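You operate a simulated robot arm through the tools that you are given. There is no shell and no other tool.

The job below is to be done with a simulated robot arm. You get a single attempt, and the scene is never put back.

Task
Set the big nut to the card's height and lock it.
Fine: lay the red cap on the bench and back the small nut off first; lock with the small nut.

It is judged by the outcome, as a careful person would: the job done as asked, and still so three seconds after it is handed in. It fails if anything else is knocked over, pushed out of place, dropped, spilled or broken. A push-on lid holds only when it is set on centred and level and pressed home; a screw cap is set on level and turned clockwise until tight.

Robot
A 6-joint arm with a two-finger parallel gripper, fixed in place. Base frame: the origin is at the foot of the arm, x ahead of it, y to its left, z up; the work surface is at about z = 0. Units: m, degrees, N and s.
With the tool pointing down near the work surface it reaches from about 0.14 to 0.58 m from the base axis. Its first joint turns from -66.0 to 66.0 degrees. Payload 2.1 kg.
The TCP is the grasp point between the finger pads, 0.03 m short of the fingertips. In the tool frame z runs along the fingers and y along their closing line. Largest opening 0.094 m; finger width 0.028, thickness 0.01; the body of the gripper, 0.05 by 0.096 m, starts 0.055 m behind the TCP.
Orientation is told as [roll, pitch, yaw] about the base's x, y, z axes, in that order, counted from this pose: with the fingers straight down and closing along the base's y, the tool's x points along the base's -x, its y along +y and its z along -z.

Tools
- The arm moves only by the tool drive_tool. Its argument "targets" is one flat list of numbers, 6 for each row, row after row: the shift along the tool's x, y, z in units of 30 mm (1.0 is 30 mm), then the turn, a rotation vector about the tool's x, y, z in units of 6 degrees (1.0 is 6 degrees). In form: [dx, dy, dz, ax, ay, az, dx, dy, dz, ax, ay, az, ...]. A call has 1 to 20 rows; each row shifts and turns the commanded pose from where the row before left it, along the tool's axes as they then stand. "claw" is the opening, from 0 (shut) to 1 (fully open), set as the call begins (left out, the last holds). A call with a number of a shift or a turn outside -1 to 1 is refused whole. Rows are played at 5 a second. More than 0.05 m and 8.6 degrees between two rows, or a gripper value outside its range, and nothing of the call is played. A pose out of reach is approached as far as the arm can. The call stops where the force on the tool passes 40 N (or 10 N more than at its start, if that is more) or the arm is blocked; 0.2 s more then pass. Each finger travels about 0.072 m/s and halts on what it meets, pressing with about 43 N; the grip force reading is that of the motor and also rises with nothing between the fingers. The clock runs only during rows and for 0.2 s after the last one: add rows that do not move to give the fingers time. The reply holds the time, the measured pose of the TCP, the force on the tool along the base axes, the opening and the grip force, in the units named above and with some noise, with the torque about the TCP (base axes, N m) and any sound that the robot's microphone picked up.
- Cameras (640 x 400 px; columns grow to the right, rows downward): "scene" is fixed at [0.0264, -0.3584, 0.4835]; the picture's right is [0.95, -0.31, 0.00], its down [-0.19, -0.56, -0.80] and it looks along [0.25, 0.76, -0.59] (base axes); focal length 214 px, centre (320, 200). "wrist" rides on the gripper at [0.076, 0.014, -0.102] in the tool frame; the picture's right is [-0.18, 0.98, 0.00], its down [-0.75, -0.14, -0.64] and it looks along [-0.63, -0.12, 0.77] (tool axes); focal length 243 px, centre (320, 200). There is no depth. A picture from a camera that has moved, and an enlarged one, comes with that camera's place and axes in the base frame and with its lens.
- camera(camera): a new picture of that camera. No time passes.
- close_up(camera, box): a new picture of the part [left, top, right, bottom] of that camera's present view, enlarged. No time passes.
- finish_job(): hands the job in; it is judged then, once.

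Nothing tells you positions but the pictures and the camera data. Unless the task says otherwise, let go and move clear before handing in.

The tools are called after ">>>" by a JSON object that holds its "method" and its "body". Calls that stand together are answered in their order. drive_tool: Moves the arm, as the interface text tells. Its arguments: {"type":"object","properties":{"targets":{"type":"array","items":{"type":"number"}},"claw":{"type":"number"}},"required":["targets"]} The other tools are called the same way: camera (camera) takes a picture; close_up (camera, box) takes an enlarged picture of a part of a camera's view; finish_job () hands the job in.

At the start:

```text
clock: 0.0
tcp_pos: [0.3386, 0.1696, 0.2823]
tcp_rot: [0.1, 0.0, 0.0]
contact_force: [1.2, -0.5, 0.5]
wrist_torque: [0.01, -0.01, -0.01]
opening: 0.0938
gripper_force: 0.1
```

scene: 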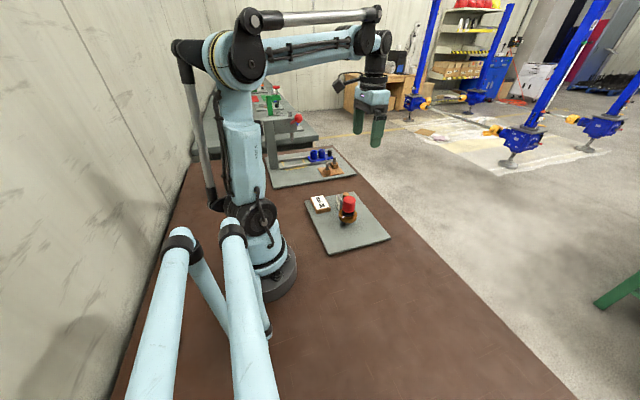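
wrist: 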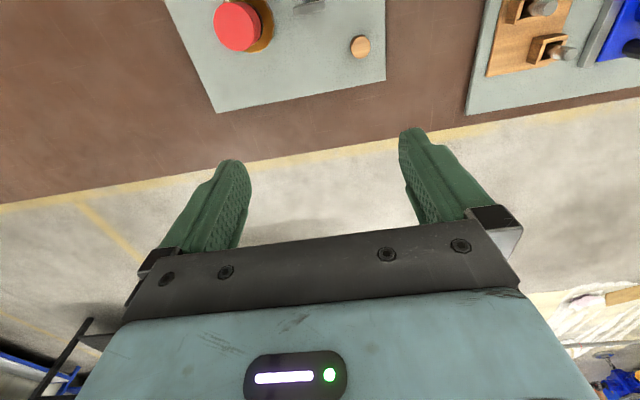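

I see a grey board with a red-capped post, a card, and a brass or copper-coloured nut; another board sits further off. I'll zoom in to read the card and see how things are laid out.

>>> {"method": "close_up", "body": {"camera": "scene", "box": [290, 180, 400, 260]}}

>>> {"method": "close_up", "body": {"camera": "scene", "box": [260, 80, 360, 190]}}

>>> {"method": "close_up", "body": {"camera": "wrist", "box": [160, 0, 420, 130]}}

```text
5.00 times, centred on (345, 220) of scene
camera zoom: at [0.0264, -0.3584, 0.4835], right [0.95, -0.31, 0.0], down [-0.19, -0.56, -0.8], along [0.25, 0.76, -0.59], focal length 1072 px, centre (195, 100)
```

zoom: 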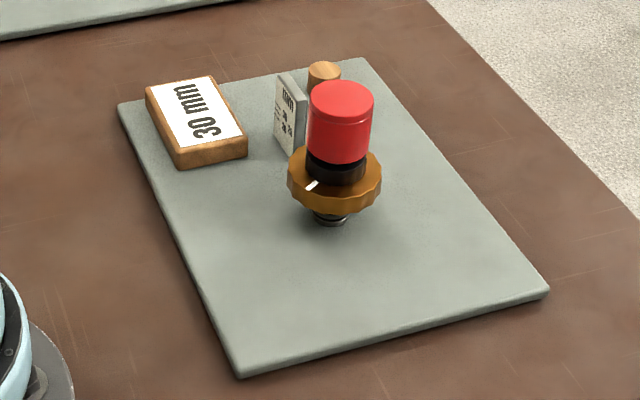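

```text
3.64 times, centred on (310, 135) of scene
camera zoom: at [0.0264, -0.3584, 0.4835], right [0.95, -0.31, 0.0], down [-0.19, -0.56, -0.8], along [0.25, 0.76, -0.59], focal length 780 px, centre (356, 436)
```

zoom: 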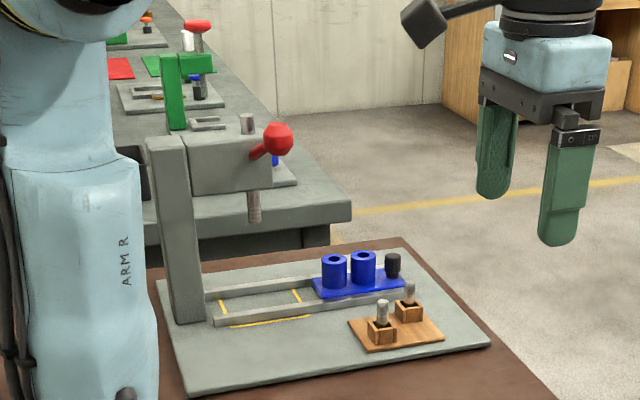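

```text
2.46 times, centred on (290, 65) of wrist
camera zoom: at [0.264, 0.1835, 0.3846], right [0.18, 0.98, 0.0], down [0.75, -0.14, 0.64], along [0.63, -0.12, -0.77], focal length 597 px, centre (394, 532)
```

zoom: 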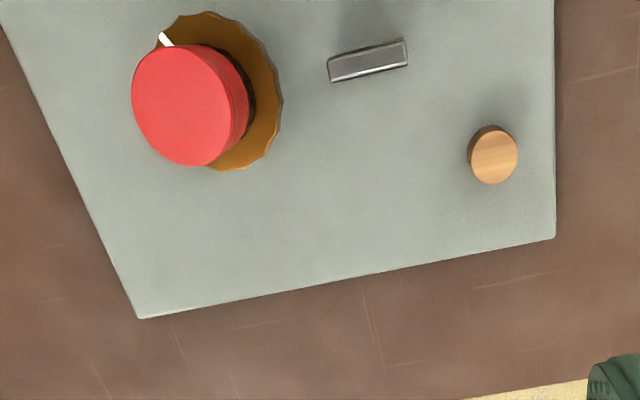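

There is a threaded post: scalloped brass big nut with a white mark, black small nut above it, red cap on top. The card says 30 mm and a small upright plate has print on it, so I'll zoom in on those.

>>> {"method": "close_up", "body": {"camera": "scene", "box": [340, 190, 364, 230]}}

>>> {"method": "close_up", "body": {"camera": "scene", "box": [342, 193, 354, 213]}}

>>> {"method": "close_up", "body": {"camera": "scene", "box": [310, 190, 350, 215]}}

>>> {"method": "close_up", "body": {"camera": "scene", "box": [336, 206, 368, 226]}}

```text
10.00 times, centred on (352, 210) of scene
camera zoom: at [0.0264, -0.3584, 0.4835], right [0.95, -0.31, 0.0], down [-0.19, -0.56, -0.8], along [0.25, 0.76, -0.59], focal length 2145 px, centre (0, 100)
```

zoom: 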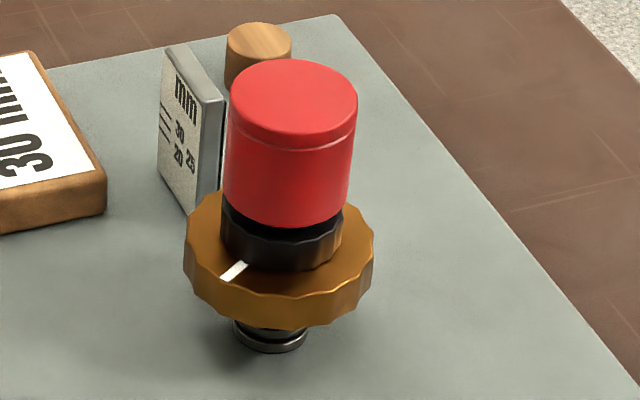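

```text
16.00 times, centred on (348, 203) of scene
camera zoom: at [0.0264, -0.3584, 0.4835], right [0.95, -0.31, 0.0], down [-0.19, -0.56, -0.8], along [0.25, 0.76, -0.59], focal length 3432 px, centre (-128, 152)
```

zoom: 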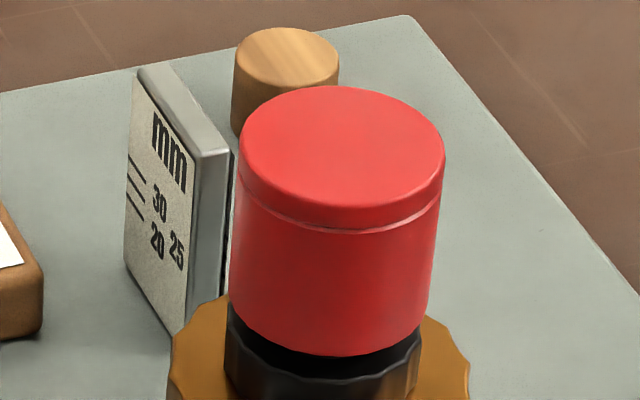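

```text
16.00 times, centred on (330, 202) of scene
camera zoom: at [0.0264, -0.3584, 0.4835], right [0.95, -0.31, 0.0], down [-0.19, -0.56, -0.8], along [0.25, 0.76, -0.59], focal length 3432 px, centre (160, 160)
```

zoom: 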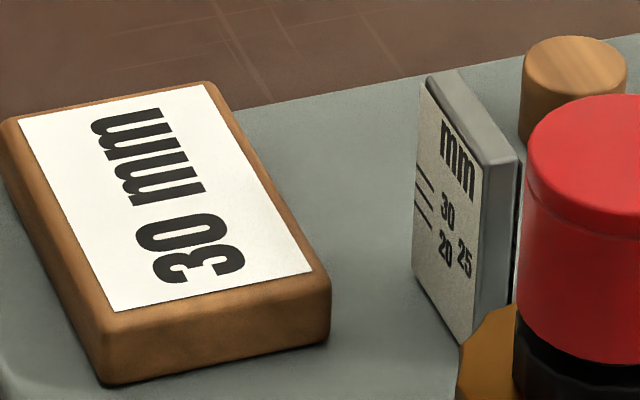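

```text
16.00 times, centred on (352, 216) of scene
camera zoom: at [0.0264, -0.3584, 0.4835], right [0.95, -0.31, 0.0], down [-0.19, -0.56, -0.8], along [0.25, 0.76, -0.59], focal length 3432 px, centre (-192, -56)
```

zoom: 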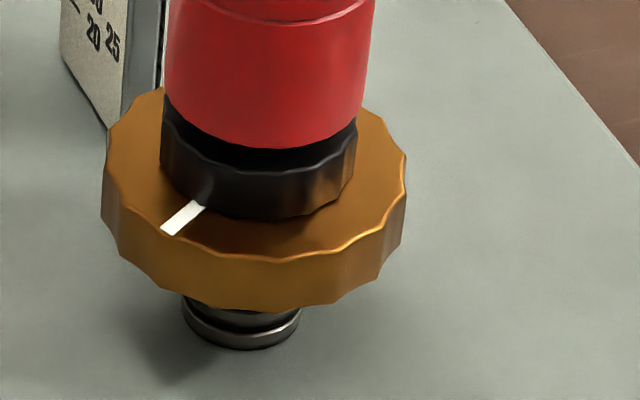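

The plate is a height gauge with lines for 20, 25 and 30 mm; the post stands near (0.271, 0.104). I'll look closer at the gauge and the nut to estimate heights.

>>> {"method": "close_up", "body": {"camera": "scene", "box": [344, 193, 352, 201]}}

>>> {"method": "close_up", "body": {"camera": "scene", "box": [342, 198, 358, 208]}}

>>> {"method": "close_up", "body": {"camera": "wrist", "box": [205, 0, 325, 75]}}

```text
16.00 times, centred on (348, 197) of scene
camera zoom: at [0.0264, -0.3584, 0.4835], right [0.95, -0.31, 0.0], down [-0.19, -0.56, -0.8], along [0.25, 0.76, -0.59], focal length 3432 px, centre (-128, 248)
```

zoom: 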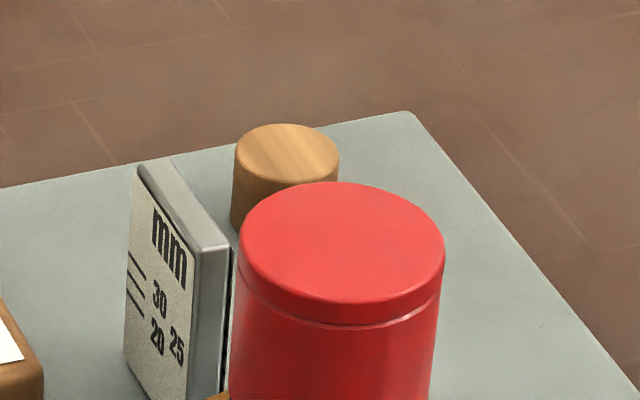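

```text
16.00 times, centred on (350, 203) of scene
camera zoom: at [0.0264, -0.3584, 0.4835], right [0.95, -0.31, 0.0], down [-0.19, -0.56, -0.8], along [0.25, 0.76, -0.59], focal length 3432 px, centre (-160, 152)
```

zoom: 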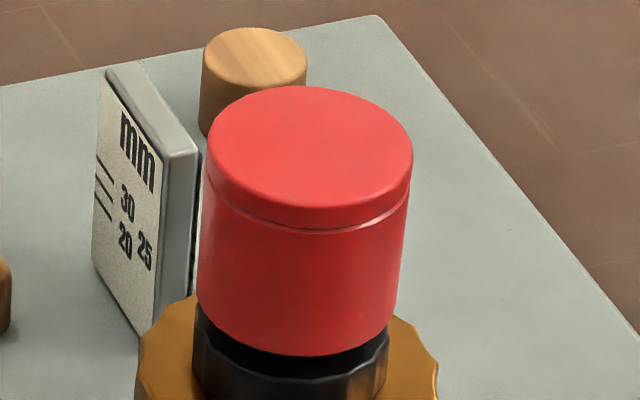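

```text
5.33 times, centred on (265, 38) of wrist
camera zoom: at [0.264, 0.1835, 0.3846], right [0.18, 0.98, 0.0], down [0.75, -0.14, 0.64], along [0.63, -0.12, -0.77], focal length 1294 px, centre (613, 1067)
```

zoom: 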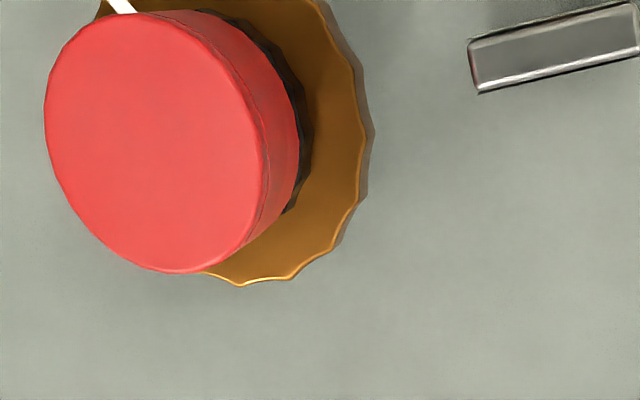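

The post axis is about (0.271, 0.101); the cap top is near z 0.105, the brass nut's top near z 0.051 and its underside about 13 mm lower, and the board top near z 0.011. I'll move above the cap to get a better look with the wrist camera.

>>> {"method": "drive_tool", "body": {"targets": [0.563, -0.572, 0.7, 0, 0, 0, 0.563, -0.572, 0.7, 0, 0, 0, 0.563, -0.572, 0.7, 0, 0, 0, 0.563, -0.572, 0.7, 0, 0, 0, 0, 0, 0, 0, 0, 0, 0, 0, 0, 0, 0, 0]}}

>>> {"method": "camera", "body": {"camera": "wrist"}}

>>> {"method": "camera", "body": {"camera": "scene"}}

```text
clock: 1.4
tcp_pos: [0.2704, 0.1007, 0.1982]
tcp_rot: [0.0, 0.0, 0.0]
contact_force: [0.1, 0.5, 0.7]
wrist_torque: [0.03, -0.01, 0.01]
opening: 0.0939
gripper_force: 0.1
```

```text
taken
camera wrist: at [0.1964, 0.1146, 0.3013], right [0.18, 0.98, 0.0], down [0.75, -0.14, 0.64], along [0.63, -0.12, -0.77], focal length 243 px, centre (320, 200)
```

wrist: 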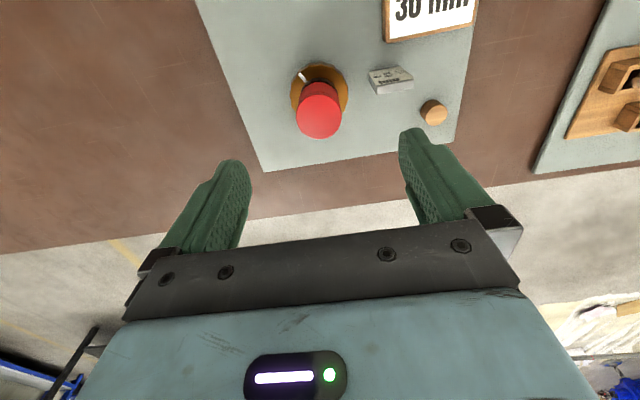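

```text
taken
```

scene: 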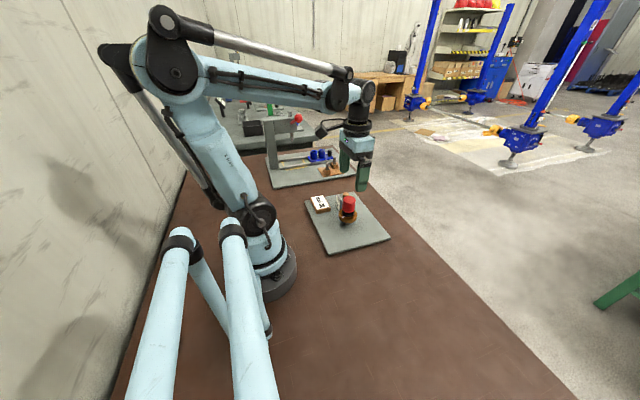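

The wrist view now shows the post from the front, with the gauge and card beside it. I'll zoom in on each.

>>> {"method": "close_up", "body": {"camera": "wrist", "box": [280, 50, 460, 150]}}

>>> {"method": "close_up", "body": {"camera": "wrist", "box": [362, 55, 422, 100]}}

>>> {"method": "close_up", "body": {"camera": "wrist", "box": [280, 55, 360, 145]}}

```text
3.56 times, centred on (370, 100) of wrist
camera zoom: at [0.1964, 0.1146, 0.3013], right [0.18, 0.98, 0.0], down [0.75, -0.14, 0.64], along [0.63, -0.12, -0.77], focal length 863 px, centre (142, 556)
```

zoom: 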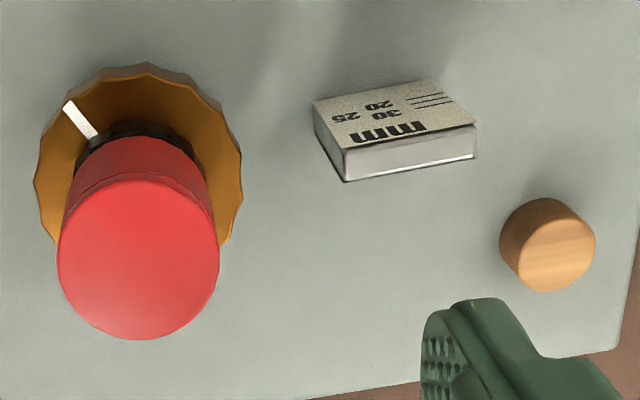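

```text
8.89 times, centred on (392, 78) of wrist
camera zoom: at [0.1964, 0.1146, 0.3013], right [0.18, 0.98, 0.0], down [0.75, -0.14, 0.64], along [0.63, -0.12, -0.77], focal length 2157 px, centre (-320, 1289)
```

zoom: 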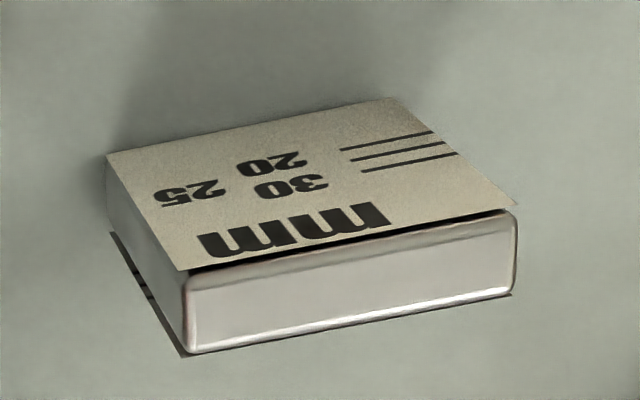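

```text
4.44 times, centred on (320, 100) of wrist
camera zoom: at [0.1964, 0.1146, 0.3013], right [0.18, 0.98, 0.0], down [0.75, -0.14, 0.64], along [0.63, -0.12, -0.77], focal length 1078 px, centre (320, 644)
```

zoom: 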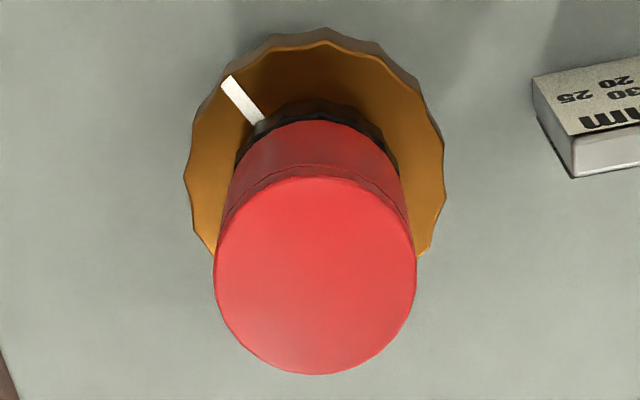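

The cap is centred at about (0.271, 0.100), spanning z 0.071 to 0.104. I'll narrow the fingers and lower them around it, then check before closing.

>>> {"method": "drive_tool", "body": {"targets": [-0.033, -0.02, 0.655, 0, 0, 0, 0, 0, 0.655, 0, 0, 0, 0, 0, 0.655, 0, 0, 0, 0, 0, 0.655, 0, 0, 0, 0, 0, 0.6, 0, 0, 0, 0, 0, 0, 0, 0, 0], "claw": 0.68}}

>>> {"method": "close_up", "body": {"camera": "scene", "box": [325, 170, 373, 230]}}

>>> {"method": "camera", "body": {"camera": "wrist"}}

```text
clock: 2.8
tcp_pos: [0.2728, 0.1006, 0.1017]
tcp_rot: [0.0, 0.0, 0.0]
contact_force: [0.7, 0.2, -0.5]
wrist_torque: [0.0, -0.01, 0.01]
opening: 0.0637
gripper_force: 0.0
```

```text
6.67 times, centred on (349, 200) of scene
camera zoom: at [0.0264, -0.3584, 0.4835], right [0.95, -0.31, 0.0], down [-0.19, -0.56, -0.8], along [0.25, 0.76, -0.59], focal length 1430 px, centre (127, 200)
```

zoom: 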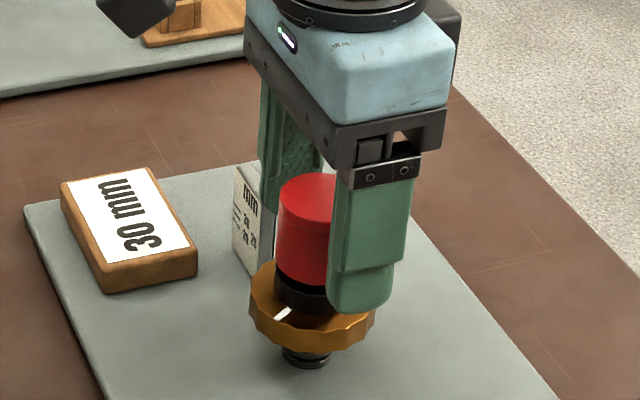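

```text
taken
camera wrist: at [0.1974, 0.1139, 0.2036], right [0.18, 0.98, 0.0], down [0.75, -0.14, 0.64], along [0.63, -0.12, -0.77], focal length 243 px, centre (320, 200)
```

wrist: 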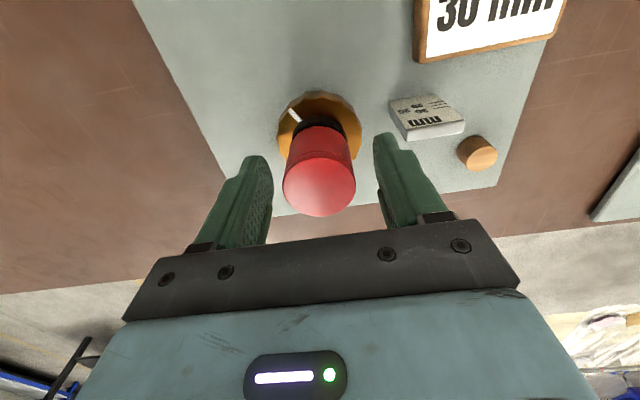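

The fingers straddle the cap with clearance on both sides. I'll close on the cap.

>>> {"method": "drive_tool", "body": {"targets": [0, 0, 0, 0, 0, 0, 0, 0, 0, 0, 0, 0, 0, 0, 0, 0, 0, 0, 0, 0, 0, 0, 0, 0], "claw": 0}}

>>> {"method": "close_up", "body": {"camera": "scene", "box": [325, 170, 373, 230]}}

```text
clock: 3.8
tcp_pos: [0.2724, 0.1008, 0.101]
tcp_rot: [0.0, 0.0, 0.0]
contact_force: [-0.1, 0.1, -0.8]
wrist_torque: [-0.01, 0.01, -0.02]
opening: 0.0367
gripper_force: 42.7
```

```text
6.67 times, centred on (349, 200) of scene
camera zoom: at [0.0264, -0.3584, 0.4835], right [0.95, -0.31, 0.0], down [-0.19, -0.56, -0.8], along [0.25, 0.76, -0.59], focal length 1430 px, centre (127, 200)
```

zoom: 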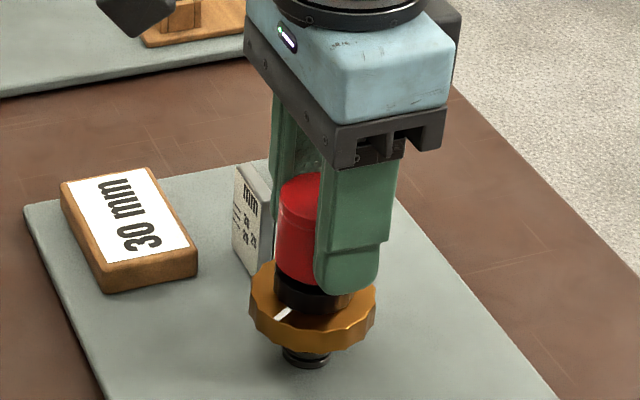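

The cap is held (36.7 mm across). I'll lift gently in small steps to see whether it pulls straight off.

>>> {"method": "drive_tool", "body": {"targets": [0, 0, -0.07, 0, 0, 0, 0, 0, -0.07, 0, 0, 0, 0, 0, -0.07, 0, 0, 0, 0, 0, -0.07, 0, 0, 0, 0, 0, 0, 0, 0, 0]}}

>>> {"method": "close_up", "body": {"camera": "scene", "box": [325, 170, 373, 230]}}

```text
clock: 5.0
tcp_pos: [0.2716, 0.0991, 0.1106]
tcp_rot: [0.0, 0.0, -0.1]
contact_force: [1.0, 0.5, -0.3]
wrist_torque: [0.05, -0.05, 0.0]
opening: 0.0365
gripper_force: 43.0
```

```text
6.67 times, centred on (349, 200) of scene
camera zoom: at [0.0264, -0.3584, 0.4835], right [0.95, -0.31, 0.0], down [-0.19, -0.56, -0.8], along [0.25, 0.76, -0.59], focal length 1430 px, centre (127, 200)
```

zoom: 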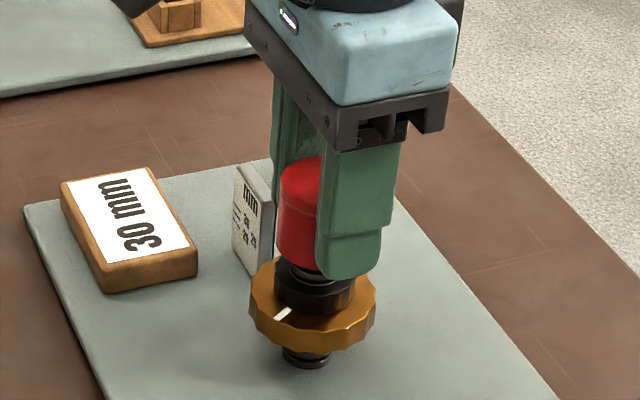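

The cap lifts freely off the threaded rod. I'll carry on straight up until it is clear of the rod top.

>>> {"method": "drive_tool", "body": {"targets": [0, 0, -0.2, 0, 0, 0, 0, 0, -0.4, 0, 0, 0, 0, 0, -0.5, 0, 0, 0, 0, 0, -0.5, 0, 0, 0, 0, 0, -0.7, 0, 0, 0, 0, 0, -0.7, 0, 0, 0, 0, 0, 0, 0, 0, 0]}}

>>> {"method": "close_up", "body": {"camera": "scene", "box": [325, 170, 373, 230]}}

>>> {"method": "close_up", "body": {"camera": "scene", "box": [328, 202, 368, 227]}}

>>> {"method": "camera", "body": {"camera": "scene"}}

```text
clock: 6.6
tcp_pos: [0.2714, 0.1004, 0.2002]
tcp_rot: [0.0, 0.0, 0.1]
contact_force: [-0.4, -0.1, 0.3]
wrist_torque: [0.02, -0.02, 0.03]
opening: 0.0366
gripper_force: 42.9
```

```text
6.67 times, centred on (349, 200) of scene
camera zoom: at [0.0264, -0.3584, 0.4835], right [0.95, -0.31, 0.0], down [-0.19, -0.56, -0.8], along [0.25, 0.76, -0.59], focal length 1430 px, centre (127, 200)
```

zoom: 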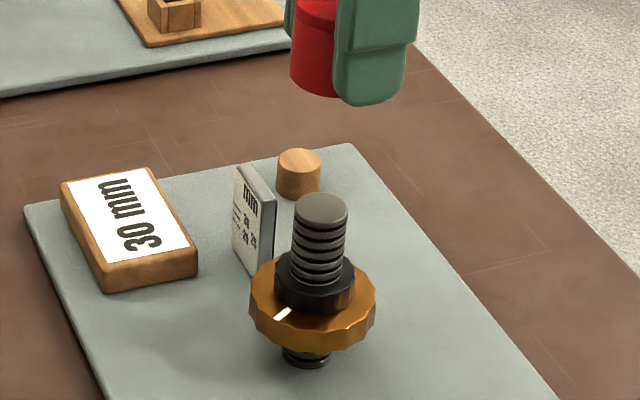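

```text
16.00 times, centred on (348, 214) of scene
camera zoom: at [0.0264, -0.3584, 0.4835], right [0.95, -0.31, 0.0], down [-0.19, -0.56, -0.8], along [0.25, 0.76, -0.59], focal length 3432 px, centre (-128, -32)
```

zoom: 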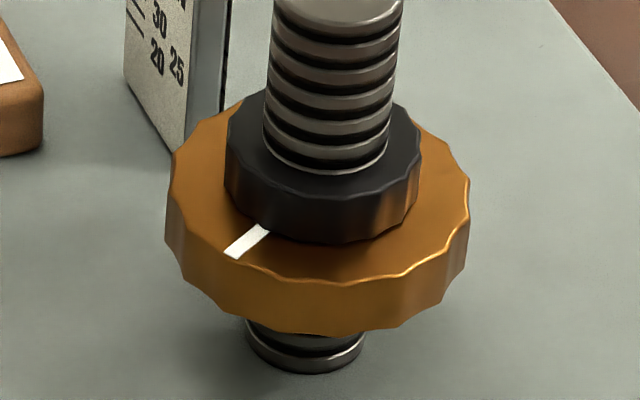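

```text
taken
```

scene: 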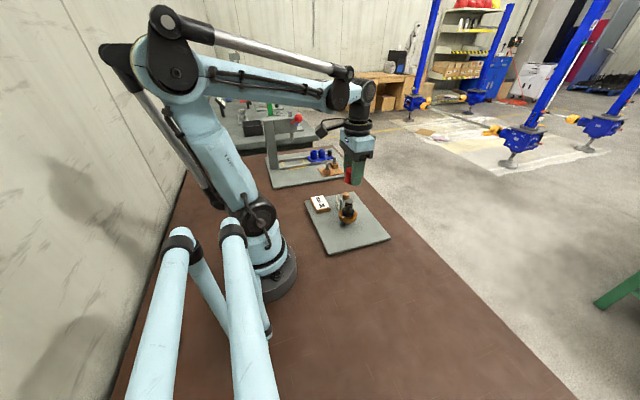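

The rod, small nut and big nut are now exposed, with rod rings about 6 mm apart. I'll carry the cap over to clear bench at about (0.30, -0.10), beyond the board's edge.

>>> {"method": "drive_tool", "body": {"targets": [-0.12, -0.835, 0, 0, 0, 0, -0.12, -0.835, 0, 0, 0, 0, -0.12, -0.835, 0, 0, 0, 0, -0.12, -0.835, 0, 0, 0, 0, -0.12, -0.835, 0, 0, 0, 0, -0.12, -0.835, 0, 0, 0, 0, -0.12, -0.835, 0, 0, 0, 0, -0.12, -0.835, 0, 0, 0, 0, 0, 0, 0.7, 0, 0, 0, 0, 0, 0.7, 0, 0, 0, 0, 0, 0.7, 0, 0, 0, 0, 0, 0.7, 0, 0, 0, 0, 0, 0.7, 0, 0, 0, 0, 0, 0.7, 0, 0, 0, 0, 0, 0.7, 0, 0, 0, 0, 0, 0, 0, 0, 0]}}

>>> {"method": "camera", "body": {"camera": "scene"}}

>>> {"method": "close_up", "body": {"camera": "scene", "box": [340, 220, 436, 290]}}

>>> {"method": "camera", "body": {"camera": "wrist"}}

```text
clock: 10.0
tcp_pos: [0.3004, -0.0991, 0.0527]
tcp_rot: [0.1, 0.0, 0.0]
contact_force: [-0.8, -0.9, -0.1]
wrist_torque: [0.02, 0.02, 0.05]
opening: 0.0368
gripper_force: 43.4
```

```text
taken
```

scene: 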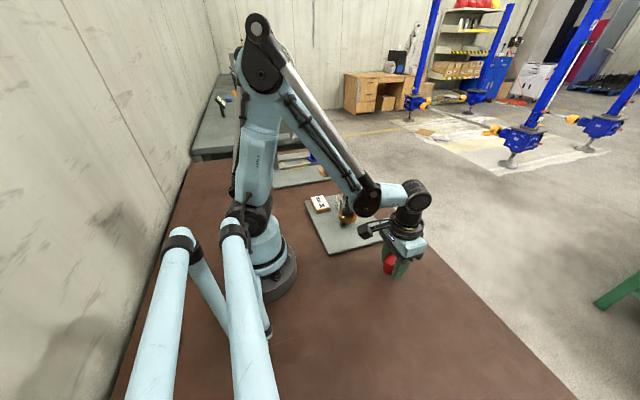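

```text
5.71 times, centred on (388, 255) of scene
camera zoom: at [0.0264, -0.3584, 0.4835], right [0.95, -0.31, 0.0], down [-0.19, -0.56, -0.8], along [0.25, 0.76, -0.59], focal length 1226 px, centre (-69, -114)
```

zoom: 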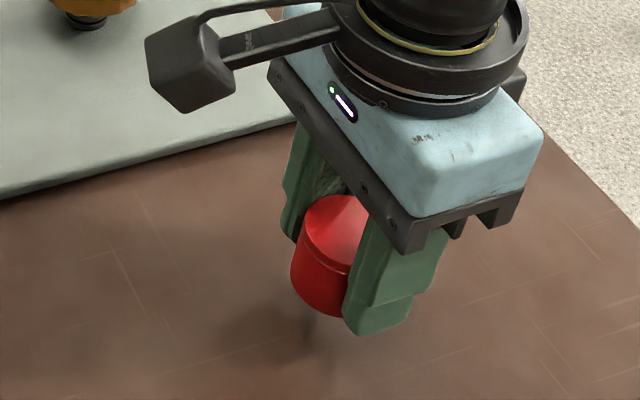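

```text
taken
camera wrist: at [0.2261, -0.0857, 0.1546], right [0.18, 0.98, 0.0], down [0.75, -0.14, 0.64], along [0.63, -0.12, -0.77], focal length 243 px, centre (320, 200)
```

wrist: 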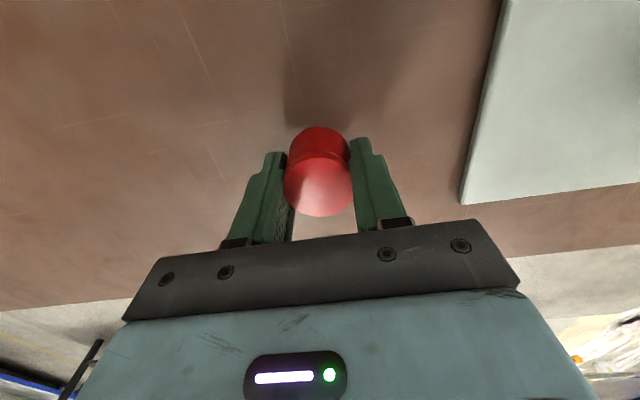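

The cap is over clear bench with nothing nearby. I'll lower slowly to about z 0.035 and look for contact.

>>> {"method": "drive_tool", "body": {"targets": [0, 0, 0.1, 0, 0, 0, 0, 0, 0.1, 0, 0, 0, 0, 0, 0.1, 0, 0, 0, 0, 0, 0.1, 0, 0, 0, 0, 0, 0.1, 0, 0, 0, 0, 0, 0.08, 0, 0, 0, 0, 0, 0, 0, 0, 0]}}

>>> {"method": "close_up", "body": {"camera": "scene", "box": [360, 240, 420, 285]}}

```text
clock: 11.6
tcp_pos: [0.3008, -0.1007, 0.0351]
tcp_rot: [0.0, -0.1, 0.1]
contact_force: [0.4, -1.0, 0.2]
wrist_torque: [-0.02, 0.0, -0.02]
opening: 0.0367
gripper_force: 42.5
```

```text
8.89 times, centred on (390, 262) of scene
camera zoom: at [0.0264, -0.3584, 0.4835], right [0.95, -0.31, 0.0], down [-0.19, -0.56, -0.8], along [0.25, 0.76, -0.59], focal length 1906 px, centre (-302, -356)
```

zoom: 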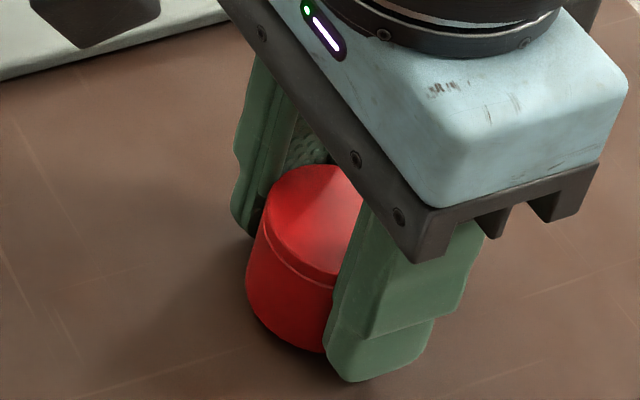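

The cap is a few millimetres above the bench with no contact yet. I'll continue in 1 mm steps until something touches.

>>> {"method": "drive_tool", "body": {"targets": [0, 0, 0.033, 0, 0, 0, 0, 0, 0.033, 0, 0, 0, 0, 0, 0, 0, 0, 0]}}

>>> {"method": "close_up", "body": {"camera": "scene", "box": [360, 240, 420, 285]}}

```text
clock: 12.4
tcp_pos: [0.3012, -0.0994, 0.0337]
tcp_rot: [0.0, 0.0, 0.0]
contact_force: [0.6, 0.1, -0.1]
wrist_torque: [-0.02, -0.01, -0.01]
opening: 0.0371
gripper_force: 43.4
```

```text
8.89 times, centred on (390, 262) of scene
camera zoom: at [0.0264, -0.3584, 0.4835], right [0.95, -0.31, 0.0], down [-0.19, -0.56, -0.8], along [0.25, 0.76, -0.59], focal length 1906 px, centre (-302, -356)
```

zoom: 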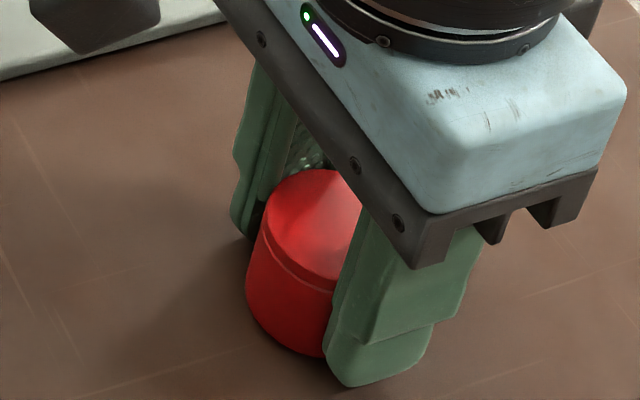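

>>> {"method": "drive_tool", "body": {"targets": [0, 0, 0.033, 0, 0, 0, 0, 0, 0, 0, 0, 0, 0, 0, 0.033, 0, 0, 0, 0, 0, 0, 0, 0, 0]}}

>>> {"method": "close_up", "body": {"camera": "scene", "box": [370, 255, 410, 280]}}

```text
clock: 13.4
tcp_pos: [0.3016, -0.0999, 0.0319]
tcp_rot: [0.1, -0.1, 0.0]
contact_force: [-0.9, 1.0, 17.5]
wrist_torque: [-0.01, 0.0, -0.05]
opening: 0.037
gripper_force: 42.5
```

```text
16.00 times, centred on (390, 268) of scene
camera zoom: at [0.0263, -0.3584, 0.4835], right [0.95, -0.31, 0.0], down [-0.19, -0.56, -0.8], along [0.25, 0.76, -0.59], focal length 3432 px, centre (-800, -880)
```

zoom: 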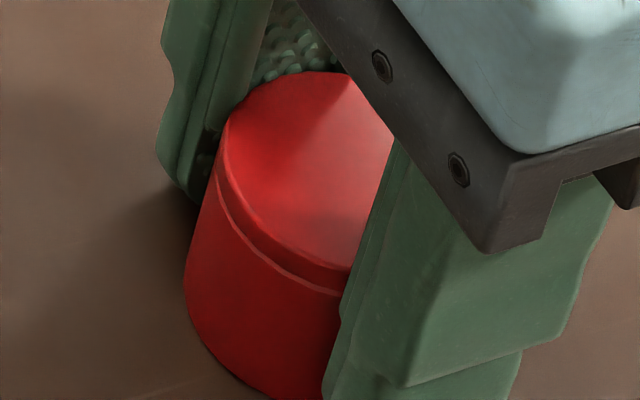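

Contact at 17.5 N: the cap is resting on the bench. I'll open the fingers and rise straight up.

>>> {"method": "drive_tool", "body": {"targets": [0, 0, 0, 0, 0, 0, 0, 0, 0, 0, 0, 0, 0, 0, 0, 0, 0, 0], "claw": 0.68}}

>>> {"method": "drive_tool", "body": {"targets": [0, 0, -0.2, 0, 0, 0, 0, 0, -0.5, 0, 0, 0, 0, 0, -0.8, 0, 0, 0, 0, 0, -0.8, 0, 0, 0, 0, 0, -0.8, 0, 0, 0, 0, 0, -0.8, 0, 0, 0, 0, 0, -0.8, 0, 0, 0, 0, 0, 0, 0, 0, 0]}}

>>> {"method": "camera", "body": {"camera": "scene"}}

>>> {"method": "camera", "body": {"camera": "wrist"}}

```text
clock: 14.2
tcp_pos: [0.3007, -0.1006, 0.0306]
tcp_rot: [0.1, 0.1, 0.0]
contact_force: [-0.7, 0.6, 0.0]
wrist_torque: [-0.01, -0.01, 0.01]
opening: 0.064
gripper_force: 0.1
```

```text
clock: 16.0
tcp_pos: [0.3002, -0.0996, 0.1729]
tcp_rot: [0.0, 0.0, 0.0]
contact_force: [-0.3, -0.6, 0.1]
wrist_torque: [0.02, 0.0, 0.02]
opening: 0.0638
gripper_force: 0.0
```

```text
taken
```

scene: 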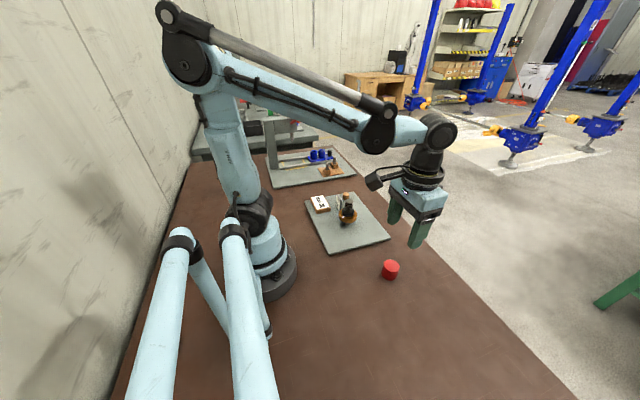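

```text
taken
camera wrist: at [0.2262, -0.0853, 0.275], right [0.18, 0.98, 0.0], down [0.75, -0.14, 0.64], along [0.63, -0.12, -0.77], focal length 243 px, centre (320, 200)
```

wrist: 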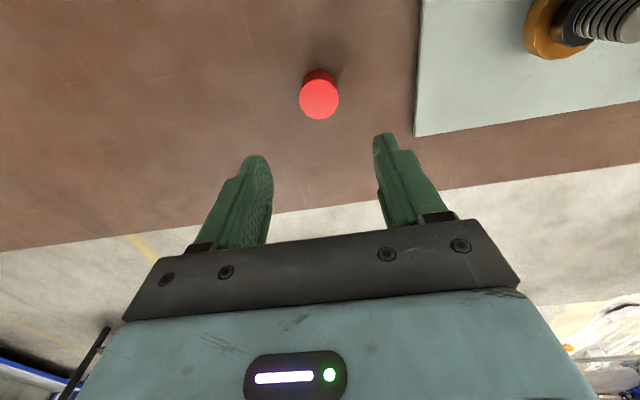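

The cap stands upright on the bench. I'll go back over the post at a safe height and test how far the wrist can turn.

>>> {"method": "drive_tool", "body": {"targets": [0, 0, -0.57, 0, 0, 0, 0.1225, 0.833, 0, 0, 0, 0, 0.1225, 0.833, 0, 0, 0, 0, 0.1225, 0.833, 0, 0, 0, 0, 0.1225, 0.833, 0, 0, 0, 0, 0.1225, 0.833, 0, 0, 0, 0, 0.1225, 0.833, 0, 0, 0, 0, 0.1225, 0.833, 0, 0, 0, 0, 0.1225, 0.833, 0, 0, 0, 0, 0, 0, 0, 0, 0, 0]}}

>>> {"method": "drive_tool", "body": {"targets": [0, 0, 0, 0, 0, 1, 0, 0, 0, 0, 0, 1, 0, 0, 0, 0, 0, 1, 0, 0, 0, 0, 0, 1, 0, 0, 0, 0, 0, 1, 0, 0, 0, 0, 0, 1, 0, 0, 0, 0, 0, 1, 0, 0, 0, 0, 0, 1, 0, 0, 0, 0, 0, 1, 0, 0, 0, 0, 0, 1, 0, 0, 0, 0, 0, 1, 0, 0, 0, 0, 0, 1, 0, 0, 0, 0, 0, 1, 0, 0, 0, 0, 0, 1, 0, 0, 0, 0, 0, 1, 0, 0, 0, 0, 0, 0]}}

>>> {"method": "camera", "body": {"camera": "scene"}}

>>> {"method": "camera", "body": {"camera": "wrist"}}

```text
clock: 18.2
tcp_pos: [0.2716, 0.0995, 0.1909]
tcp_rot: [-0.1, 0.1, 0.0]
contact_force: [-0.1, 0.6, -0.2]
wrist_torque: [-0.01, 0.0, 0.05]
opening: 0.0638
gripper_force: 0.1
```

```text
clock: 21.6
tcp_pos: [0.2712, 0.1004, 0.1898]
tcp_rot: [0.0, 0.0, -90.0]
contact_force: [-0.7, 0.0, 1.3]
wrist_torque: [-0.01, -0.01, 0.02]
opening: 0.0638
gripper_force: 0.0
```

```text
taken
```

scene: 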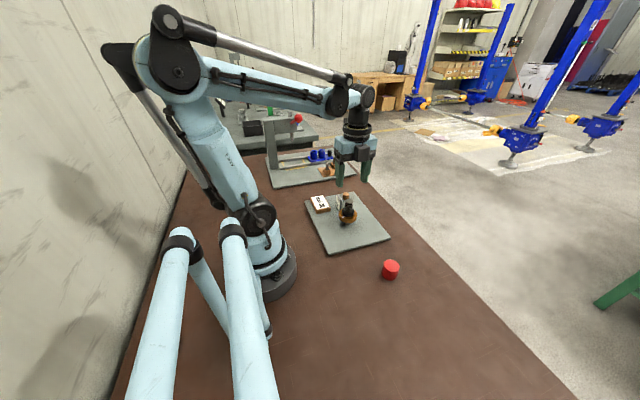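

```text
taken
camera wrist: at [0.2874, 0.1759, 0.2918], right [0.98, -0.19, 0.0], down [-0.14, -0.75, 0.64], along [-0.12, -0.63, -0.77], focal length 243 px, centre (320, 200)
```

wrist: 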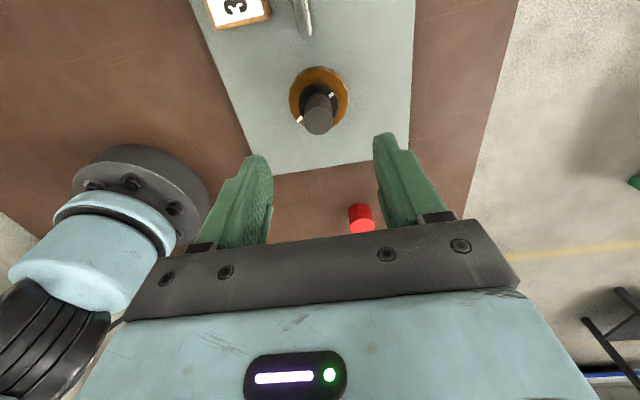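

The wrist reaches yaw -90 without trouble, and I notice a second white mark, probably on the small nut. I'll zoom in on it and keep testing the range.

>>> {"method": "close_up", "body": {"camera": "wrist", "box": [270, 50, 370, 150]}}

>>> {"method": "drive_tool", "body": {"targets": [0, 0, 0, 0, 0, 1, 0, 0, 0, 0, 0, 1, 0, 0, 0, 0, 0, 1, 0, 0, 0, 0, 0, 1, 0, 0, 0, 0, 0, 1, 0, 0, 0, 0, 0, 1, 0, 0, 0, 0, 0, 1, 0, 0, 0, 0, 0, 1, 0, 0, 0, 0, 0, 1, 0, 0, 0, 0, 0, 1, 0, 0, 0, 0, 0, 0]}}

>>> {"method": "close_up", "body": {"camera": "wrist", "box": [260, 40, 380, 160]}}

```text
4.00 times, centred on (320, 100) of wrist
camera zoom: at [0.2874, 0.1759, 0.2918], right [0.98, -0.19, 0.0], down [-0.14, -0.75, 0.64], along [-0.12, -0.63, -0.77], focal length 970 px, centre (320, 600)
```

zoom: 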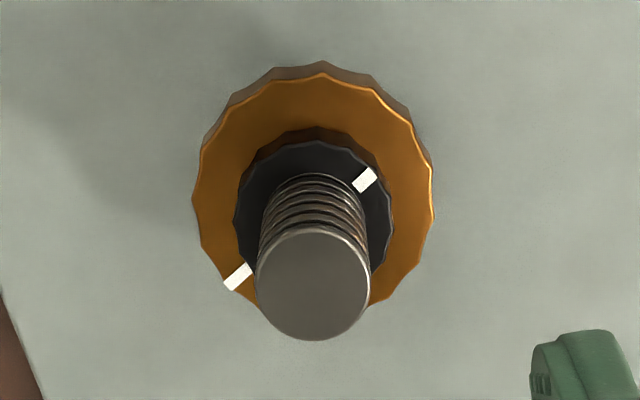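

```text
clock: 24.0
tcp_pos: [0.2711, 0.0998, 0.1889]
tcp_rot: [-0.1, 0.1, -150.2]
contact_force: [0.4, -0.9, -0.8]
wrist_torque: [0.0, -0.02, -0.01]
opening: 0.0637
gripper_force: 0.1
```

```text
3.33 times, centred on (320, 100) of wrist
camera zoom: at [0.3456, 0.1254, 0.292], right [0.33, -0.94, 0.0], down [-0.72, -0.25, 0.64], along [-0.61, -0.21, -0.77], focal length 809 px, centre (320, 533)
```

zoom: 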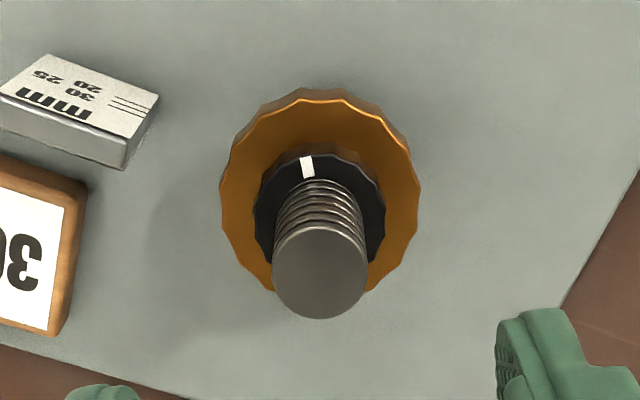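

Each nut has its own white index mark, and the back of the gauge carries the same lines near the post side. I'll continue to find the wrist limit in this direction.

>>> {"method": "drive_tool", "body": {"targets": [0, 0, 0, 0, 0, 1, 0, 0, 0, 0, 0, 1, 0, 0, 0, 0, 0, 1, 0, 0, 0, 0, 0, 1, 0, 0, 0, 0, 0, 1, 0, 0, 0, 0, 0, 1, 0, 0, 0, 0, 0, 1, 0, 0, 0, 0, 0, 1, 0, 0, 0, 0, 0, 1, 0, 0, 0, 0, 0, 1, 0, 0, 0, 0, 0, 0]}}

>>> {"method": "close_up", "body": {"camera": "wrist", "box": [260, 40, 380, 160]}}

```text
clock: 26.4
tcp_pos: [0.2228, -0.169, 0.1892]
tcp_rot: [-0.1, 0.0, 150.2]
contact_force: [-1.4, 0.5, -0.1]
wrist_torque: [0.0, -0.01, 0.0]
opening: 0.0639
gripper_force: 0.1
out of reach, approached as far as the arm can: row 1, 2, 3, 4, 5, 6, 7, 8, 9, 10
```

```text
3.33 times, centred on (320, 100) of wrist
camera zoom: at [0.2838, -0.2207, 0.2919], right [-0.65, -0.76, 0.0], down [-0.59, 0.5, 0.64], along [-0.49, 0.42, -0.77], focal length 809 px, centre (320, 533)
```

zoom: 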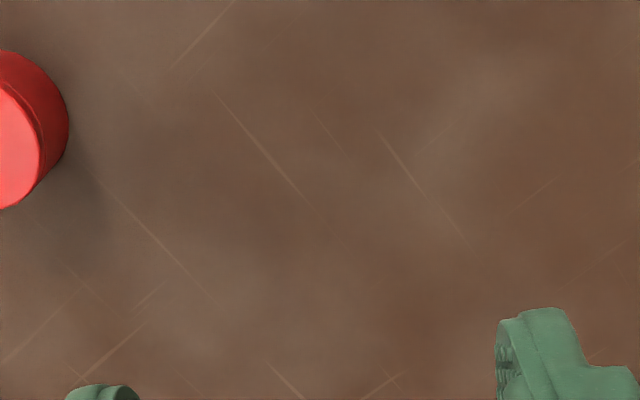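

The last turn passed the wrist limit and the arm swung away at height, touching nothing; the range at the post runs to about yaw -150. I'll turn back and check where it ends up.

>>> {"method": "drive_tool", "body": {"targets": [0, 0, 0, 0, 0, -1, 0, 0, 0, 0, 0, -1, 0, 0, 0, 0, 0, -1, 0, 0, 0, 0, 0, -1, 0, 0, 0, 0, 0, -1, 0, 0, 0, 0, 0, -1, 0, 0, 0, 0, 0, -1, 0, 0, 0, 0, 0, -1, 0, 0, 0, 0, 0, -1, 0, 0, 0, 0, 0, -1, 0, 0, 0, 0, 0, -0.5, 0, 0, 0, 0, 0, 0, 0, 0, 0, 0, 0, 0]}}

>>> {"method": "camera", "body": {"camera": "scene"}}

```text
clock: 29.2
tcp_pos: [0.2237, -0.1685, 0.1906]
tcp_rot: [0.0, 0.0, -146.9]
contact_force: [-0.5, -0.4, 0.1]
wrist_torque: [0.0, 0.01, 0.0]
opening: 0.0639
gripper_force: 0.0
```

```text
taken
```

scene: 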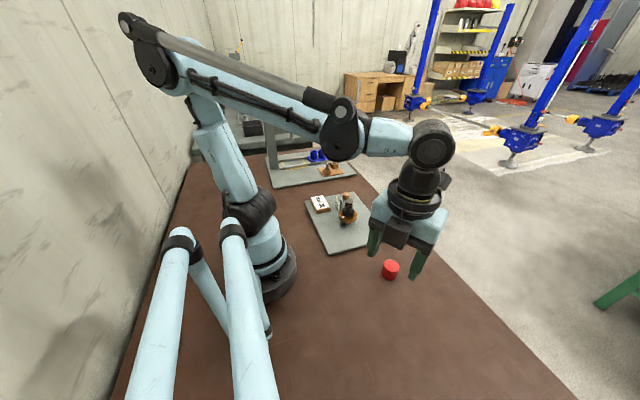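

The commanded pose resets to the actual pose after each call, so I'm now at y -0.17 with yaw -147. I'll move back over the post axis at about (0.2716, 0.0999), still at safe height.

>>> {"method": "drive_tool", "body": {"targets": [0.776, -0.8315, 0, 0, 0, 0, 0.776, -0.8315, 0, 0, 0, 0, 0.776, -0.8315, 0, 0, 0, 0, 0.776, -0.8315, 0, 0, 0, 0, 0.776, -0.8315, 0, 0, 0, 0, 0.776, -0.8315, 0, 0, 0, 0, 0.776, -0.8315, 0, 0, 0, 0, 0.776, -0.8315, 0, 0, 0, 0, 0, 0, 0, 0, 0, 0]}}

>>> {"method": "close_up", "body": {"camera": "wrist", "box": [240, 20, 400, 180]}}

>>> {"method": "close_up", "body": {"camera": "scene", "box": [325, 170, 373, 230]}}

```text
clock: 31.2
tcp_pos: [0.2714, 0.0996, 0.1904]
tcp_rot: [0.0, 0.0, -147.1]
contact_force: [-0.5, 0.2, 0.4]
wrist_torque: [0.0, -0.01, -0.01]
opening: 0.064
gripper_force: 0.1
```

```text
2.50 times, centred on (320, 100) of wrist
camera zoom: at [0.3451, 0.1285, 0.2923], right [0.38, -0.92, 0.0], down [-0.71, -0.29, 0.64], along [-0.59, -0.24, -0.77], focal length 606 px, centre (320, 450)
```

zoom: 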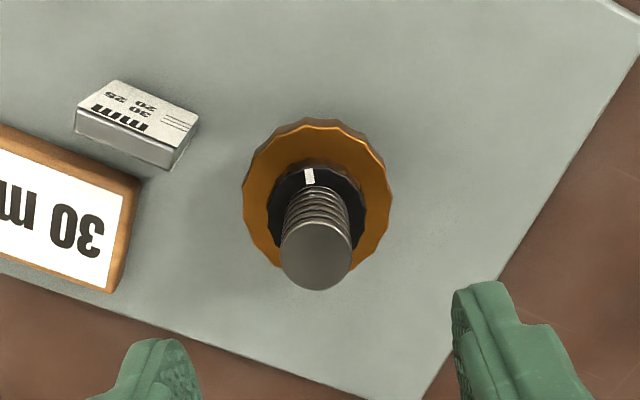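

```text
6.67 times, centred on (349, 200) of scene
camera zoom: at [0.0264, -0.3584, 0.4835], right [0.95, -0.31, 0.0], down [-0.19, -0.56, -0.8], along [0.25, 0.76, -0.59], focal length 1430 px, centre (127, 200)
```

zoom: 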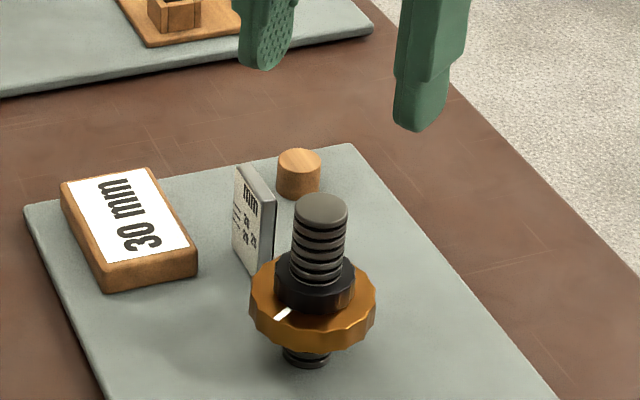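

The tool is centred over the post. I'll lower to just above small-nut level and check the tip height against the nuts.

>>> {"method": "drive_tool", "body": {"targets": [0, 0, 0.66, 0, 0, 0, 0, 0, 0.66, 0, 0, 0, 0, 0, 0.66, 0, 0, 0, 0, 0, 0.66, 0, 0, 0, 0, 0, 0.66, 0, 0, 0, 0, 0, 0, 0, 0, 0]}}

>>> {"method": "close_up", "body": {"camera": "scene", "box": [325, 180, 373, 230]}}

>>> {"method": "close_up", "body": {"camera": "wrist", "box": [220, 80, 420, 260]}}

```text
clock: 32.6
tcp_pos: [0.272, 0.0984, 0.0908]
tcp_rot: [-0.1, 0.1, -147.1]
contact_force: [-0.3, 0.0, -0.2]
wrist_torque: [-0.04, -0.02, 0.0]
opening: 0.0637
gripper_force: 0.0
```

```text
8.00 times, centred on (349, 205) of scene
camera zoom: at [0.0264, -0.3584, 0.4835], right [0.95, -0.31, 0.0], down [-0.19, -0.56, -0.8], along [0.25, 0.76, -0.59], focal length 1716 px, centre (88, 160)
```

zoom: 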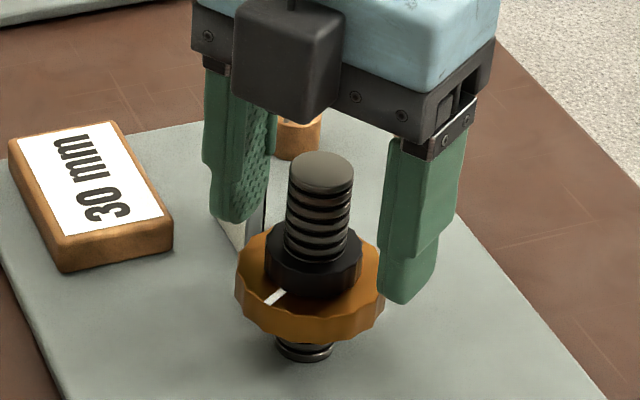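

```text
2.22 times, centred on (320, 170) of wrist
camera zoom: at [0.3445, 0.1281, 0.1928], right [0.38, -0.92, 0.0], down [-0.71, -0.29, 0.64], along [-0.59, -0.24, -0.77], focal length 539 px, centre (320, 267)
```

zoom: 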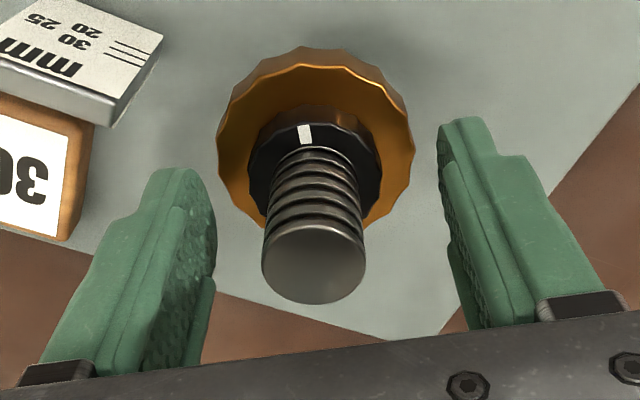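

The fingers straddle the small nut and clear the gauge. I'll lower another 5.5 mm so the tips sit just above the big nut, then close on the small nut.

>>> {"method": "drive_tool", "body": {"targets": [0, 0, 0.1, 0, 0, 0, 0, 0, 0.08, 0, 0, 0, 0, 0, 0, 0, 0, 0, 0, 0, 0, 0, 0, 0]}}

>>> {"method": "close_up", "body": {"camera": "scene", "box": [325, 180, 373, 230]}}

```text
clock: 33.6
tcp_pos: [0.272, 0.0993, 0.0848]
tcp_rot: [0.1, 0.0, -147.0]
contact_force: [-0.4, 0.3, 0.5]
wrist_torque: [0.02, 0.01, -0.01]
opening: 0.064
gripper_force: 0.1
```

```text
8.00 times, centred on (349, 205) of scene
camera zoom: at [0.0264, -0.3584, 0.4835], right [0.95, -0.31, 0.0], down [-0.19, -0.56, -0.8], along [0.25, 0.76, -0.59], focal length 1716 px, centre (88, 160)
```

zoom: 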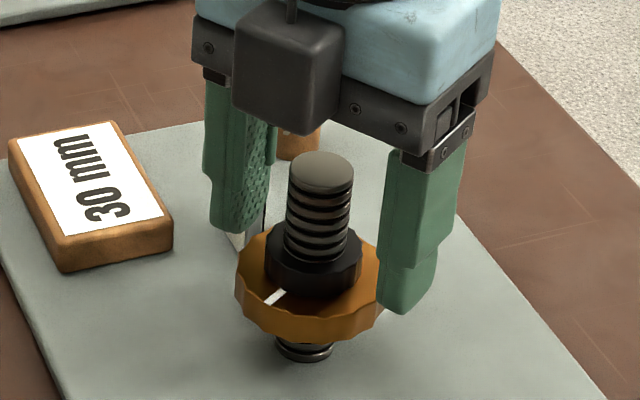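

>>> {"method": "drive_tool", "body": {"targets": [0, 0, 0, 0, 0, 0, 0, 0, 0, 0, 0, 0, 0, 0, 0, 0, 0, 0, 0, 0, 0, 0, 0, 0], "claw": 0}}

>>> {"method": "close_up", "body": {"camera": "scene", "box": [325, 180, 373, 230]}}

>>> {"method": "close_up", "body": {"camera": "wrist", "box": [220, 80, 420, 260]}}

```text
clock: 34.6
tcp_pos: [0.2708, 0.1004, 0.086]
tcp_rot: [-0.3, 0.1, -146.9]
contact_force: [-14.3, 19.9, -1.2]
wrist_torque: [0.01, 0.25, 0.0]
opening: 0.0359
gripper_force: 45.0
```

```text
8.00 times, centred on (349, 205) of scene
camera zoom: at [0.0264, -0.3584, 0.4835], right [0.95, -0.31, 0.0], down [-0.19, -0.56, -0.8], along [0.25, 0.76, -0.59], focal length 1716 px, centre (88, 160)
```

zoom: 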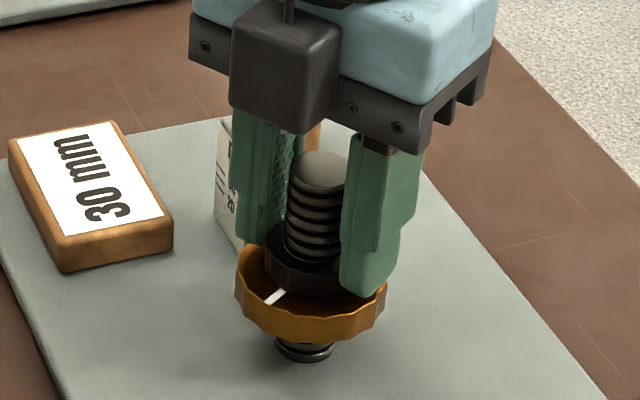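

```text
2.22 times, centred on (320, 170) of wrist
camera zoom: at [0.3442, 0.129, 0.1876], right [0.38, -0.92, -0.01], down [-0.71, -0.3, 0.64], along [-0.6, -0.24, -0.77], focal length 539 px, centre (320, 267)
```

zoom: 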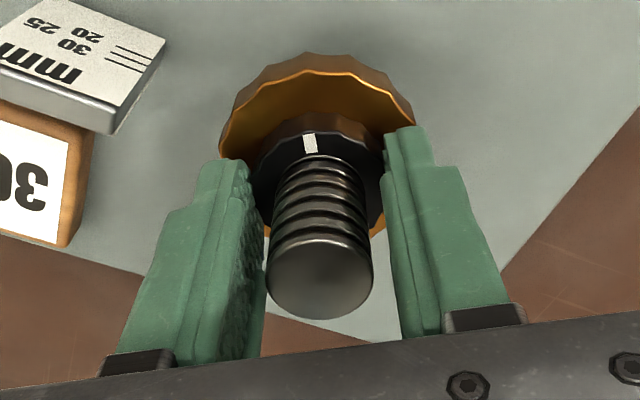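

The small nut is gripped at 35.9 mm, but there is a 24 N side load, so the axis lies about 1.5 mm toward -tool-y. I'll shift that way to relieve it before turning.

>>> {"method": "drive_tool", "body": {"targets": [0, 0, 0, 0, 0, 0, 0, -0.025, 0, 0, 0, 0, 0, 0, 0, 0, 0, 0]}}

```text
clock: 35.4
tcp_pos: [0.2709, 0.0996, 0.086]
tcp_rot: [-0.3, 0.1, -146.9]
contact_force: [-13.8, 16.0, -1.6]
wrist_torque: [0.43, 0.87, -0.05]
opening: 0.0359
gripper_force: 44.9
```

>>> {"method": "drive_tool", "body": {"targets": [0, -0.025, 0, 0, 0, 0, 0, 0, 0, 0, 0, 0, 0, 0, 0, 0, 0, 0]}}

```text
clock: 36.2
tcp_pos: [0.2708, 0.1005, 0.0849]
tcp_rot: [-0.1, 0.0, -147.1]
contact_force: [-17.9, 7.6, 2.0]
wrist_torque: [0.74, -0.09, -0.06]
opening: 0.0359
gripper_force: 45.7
```

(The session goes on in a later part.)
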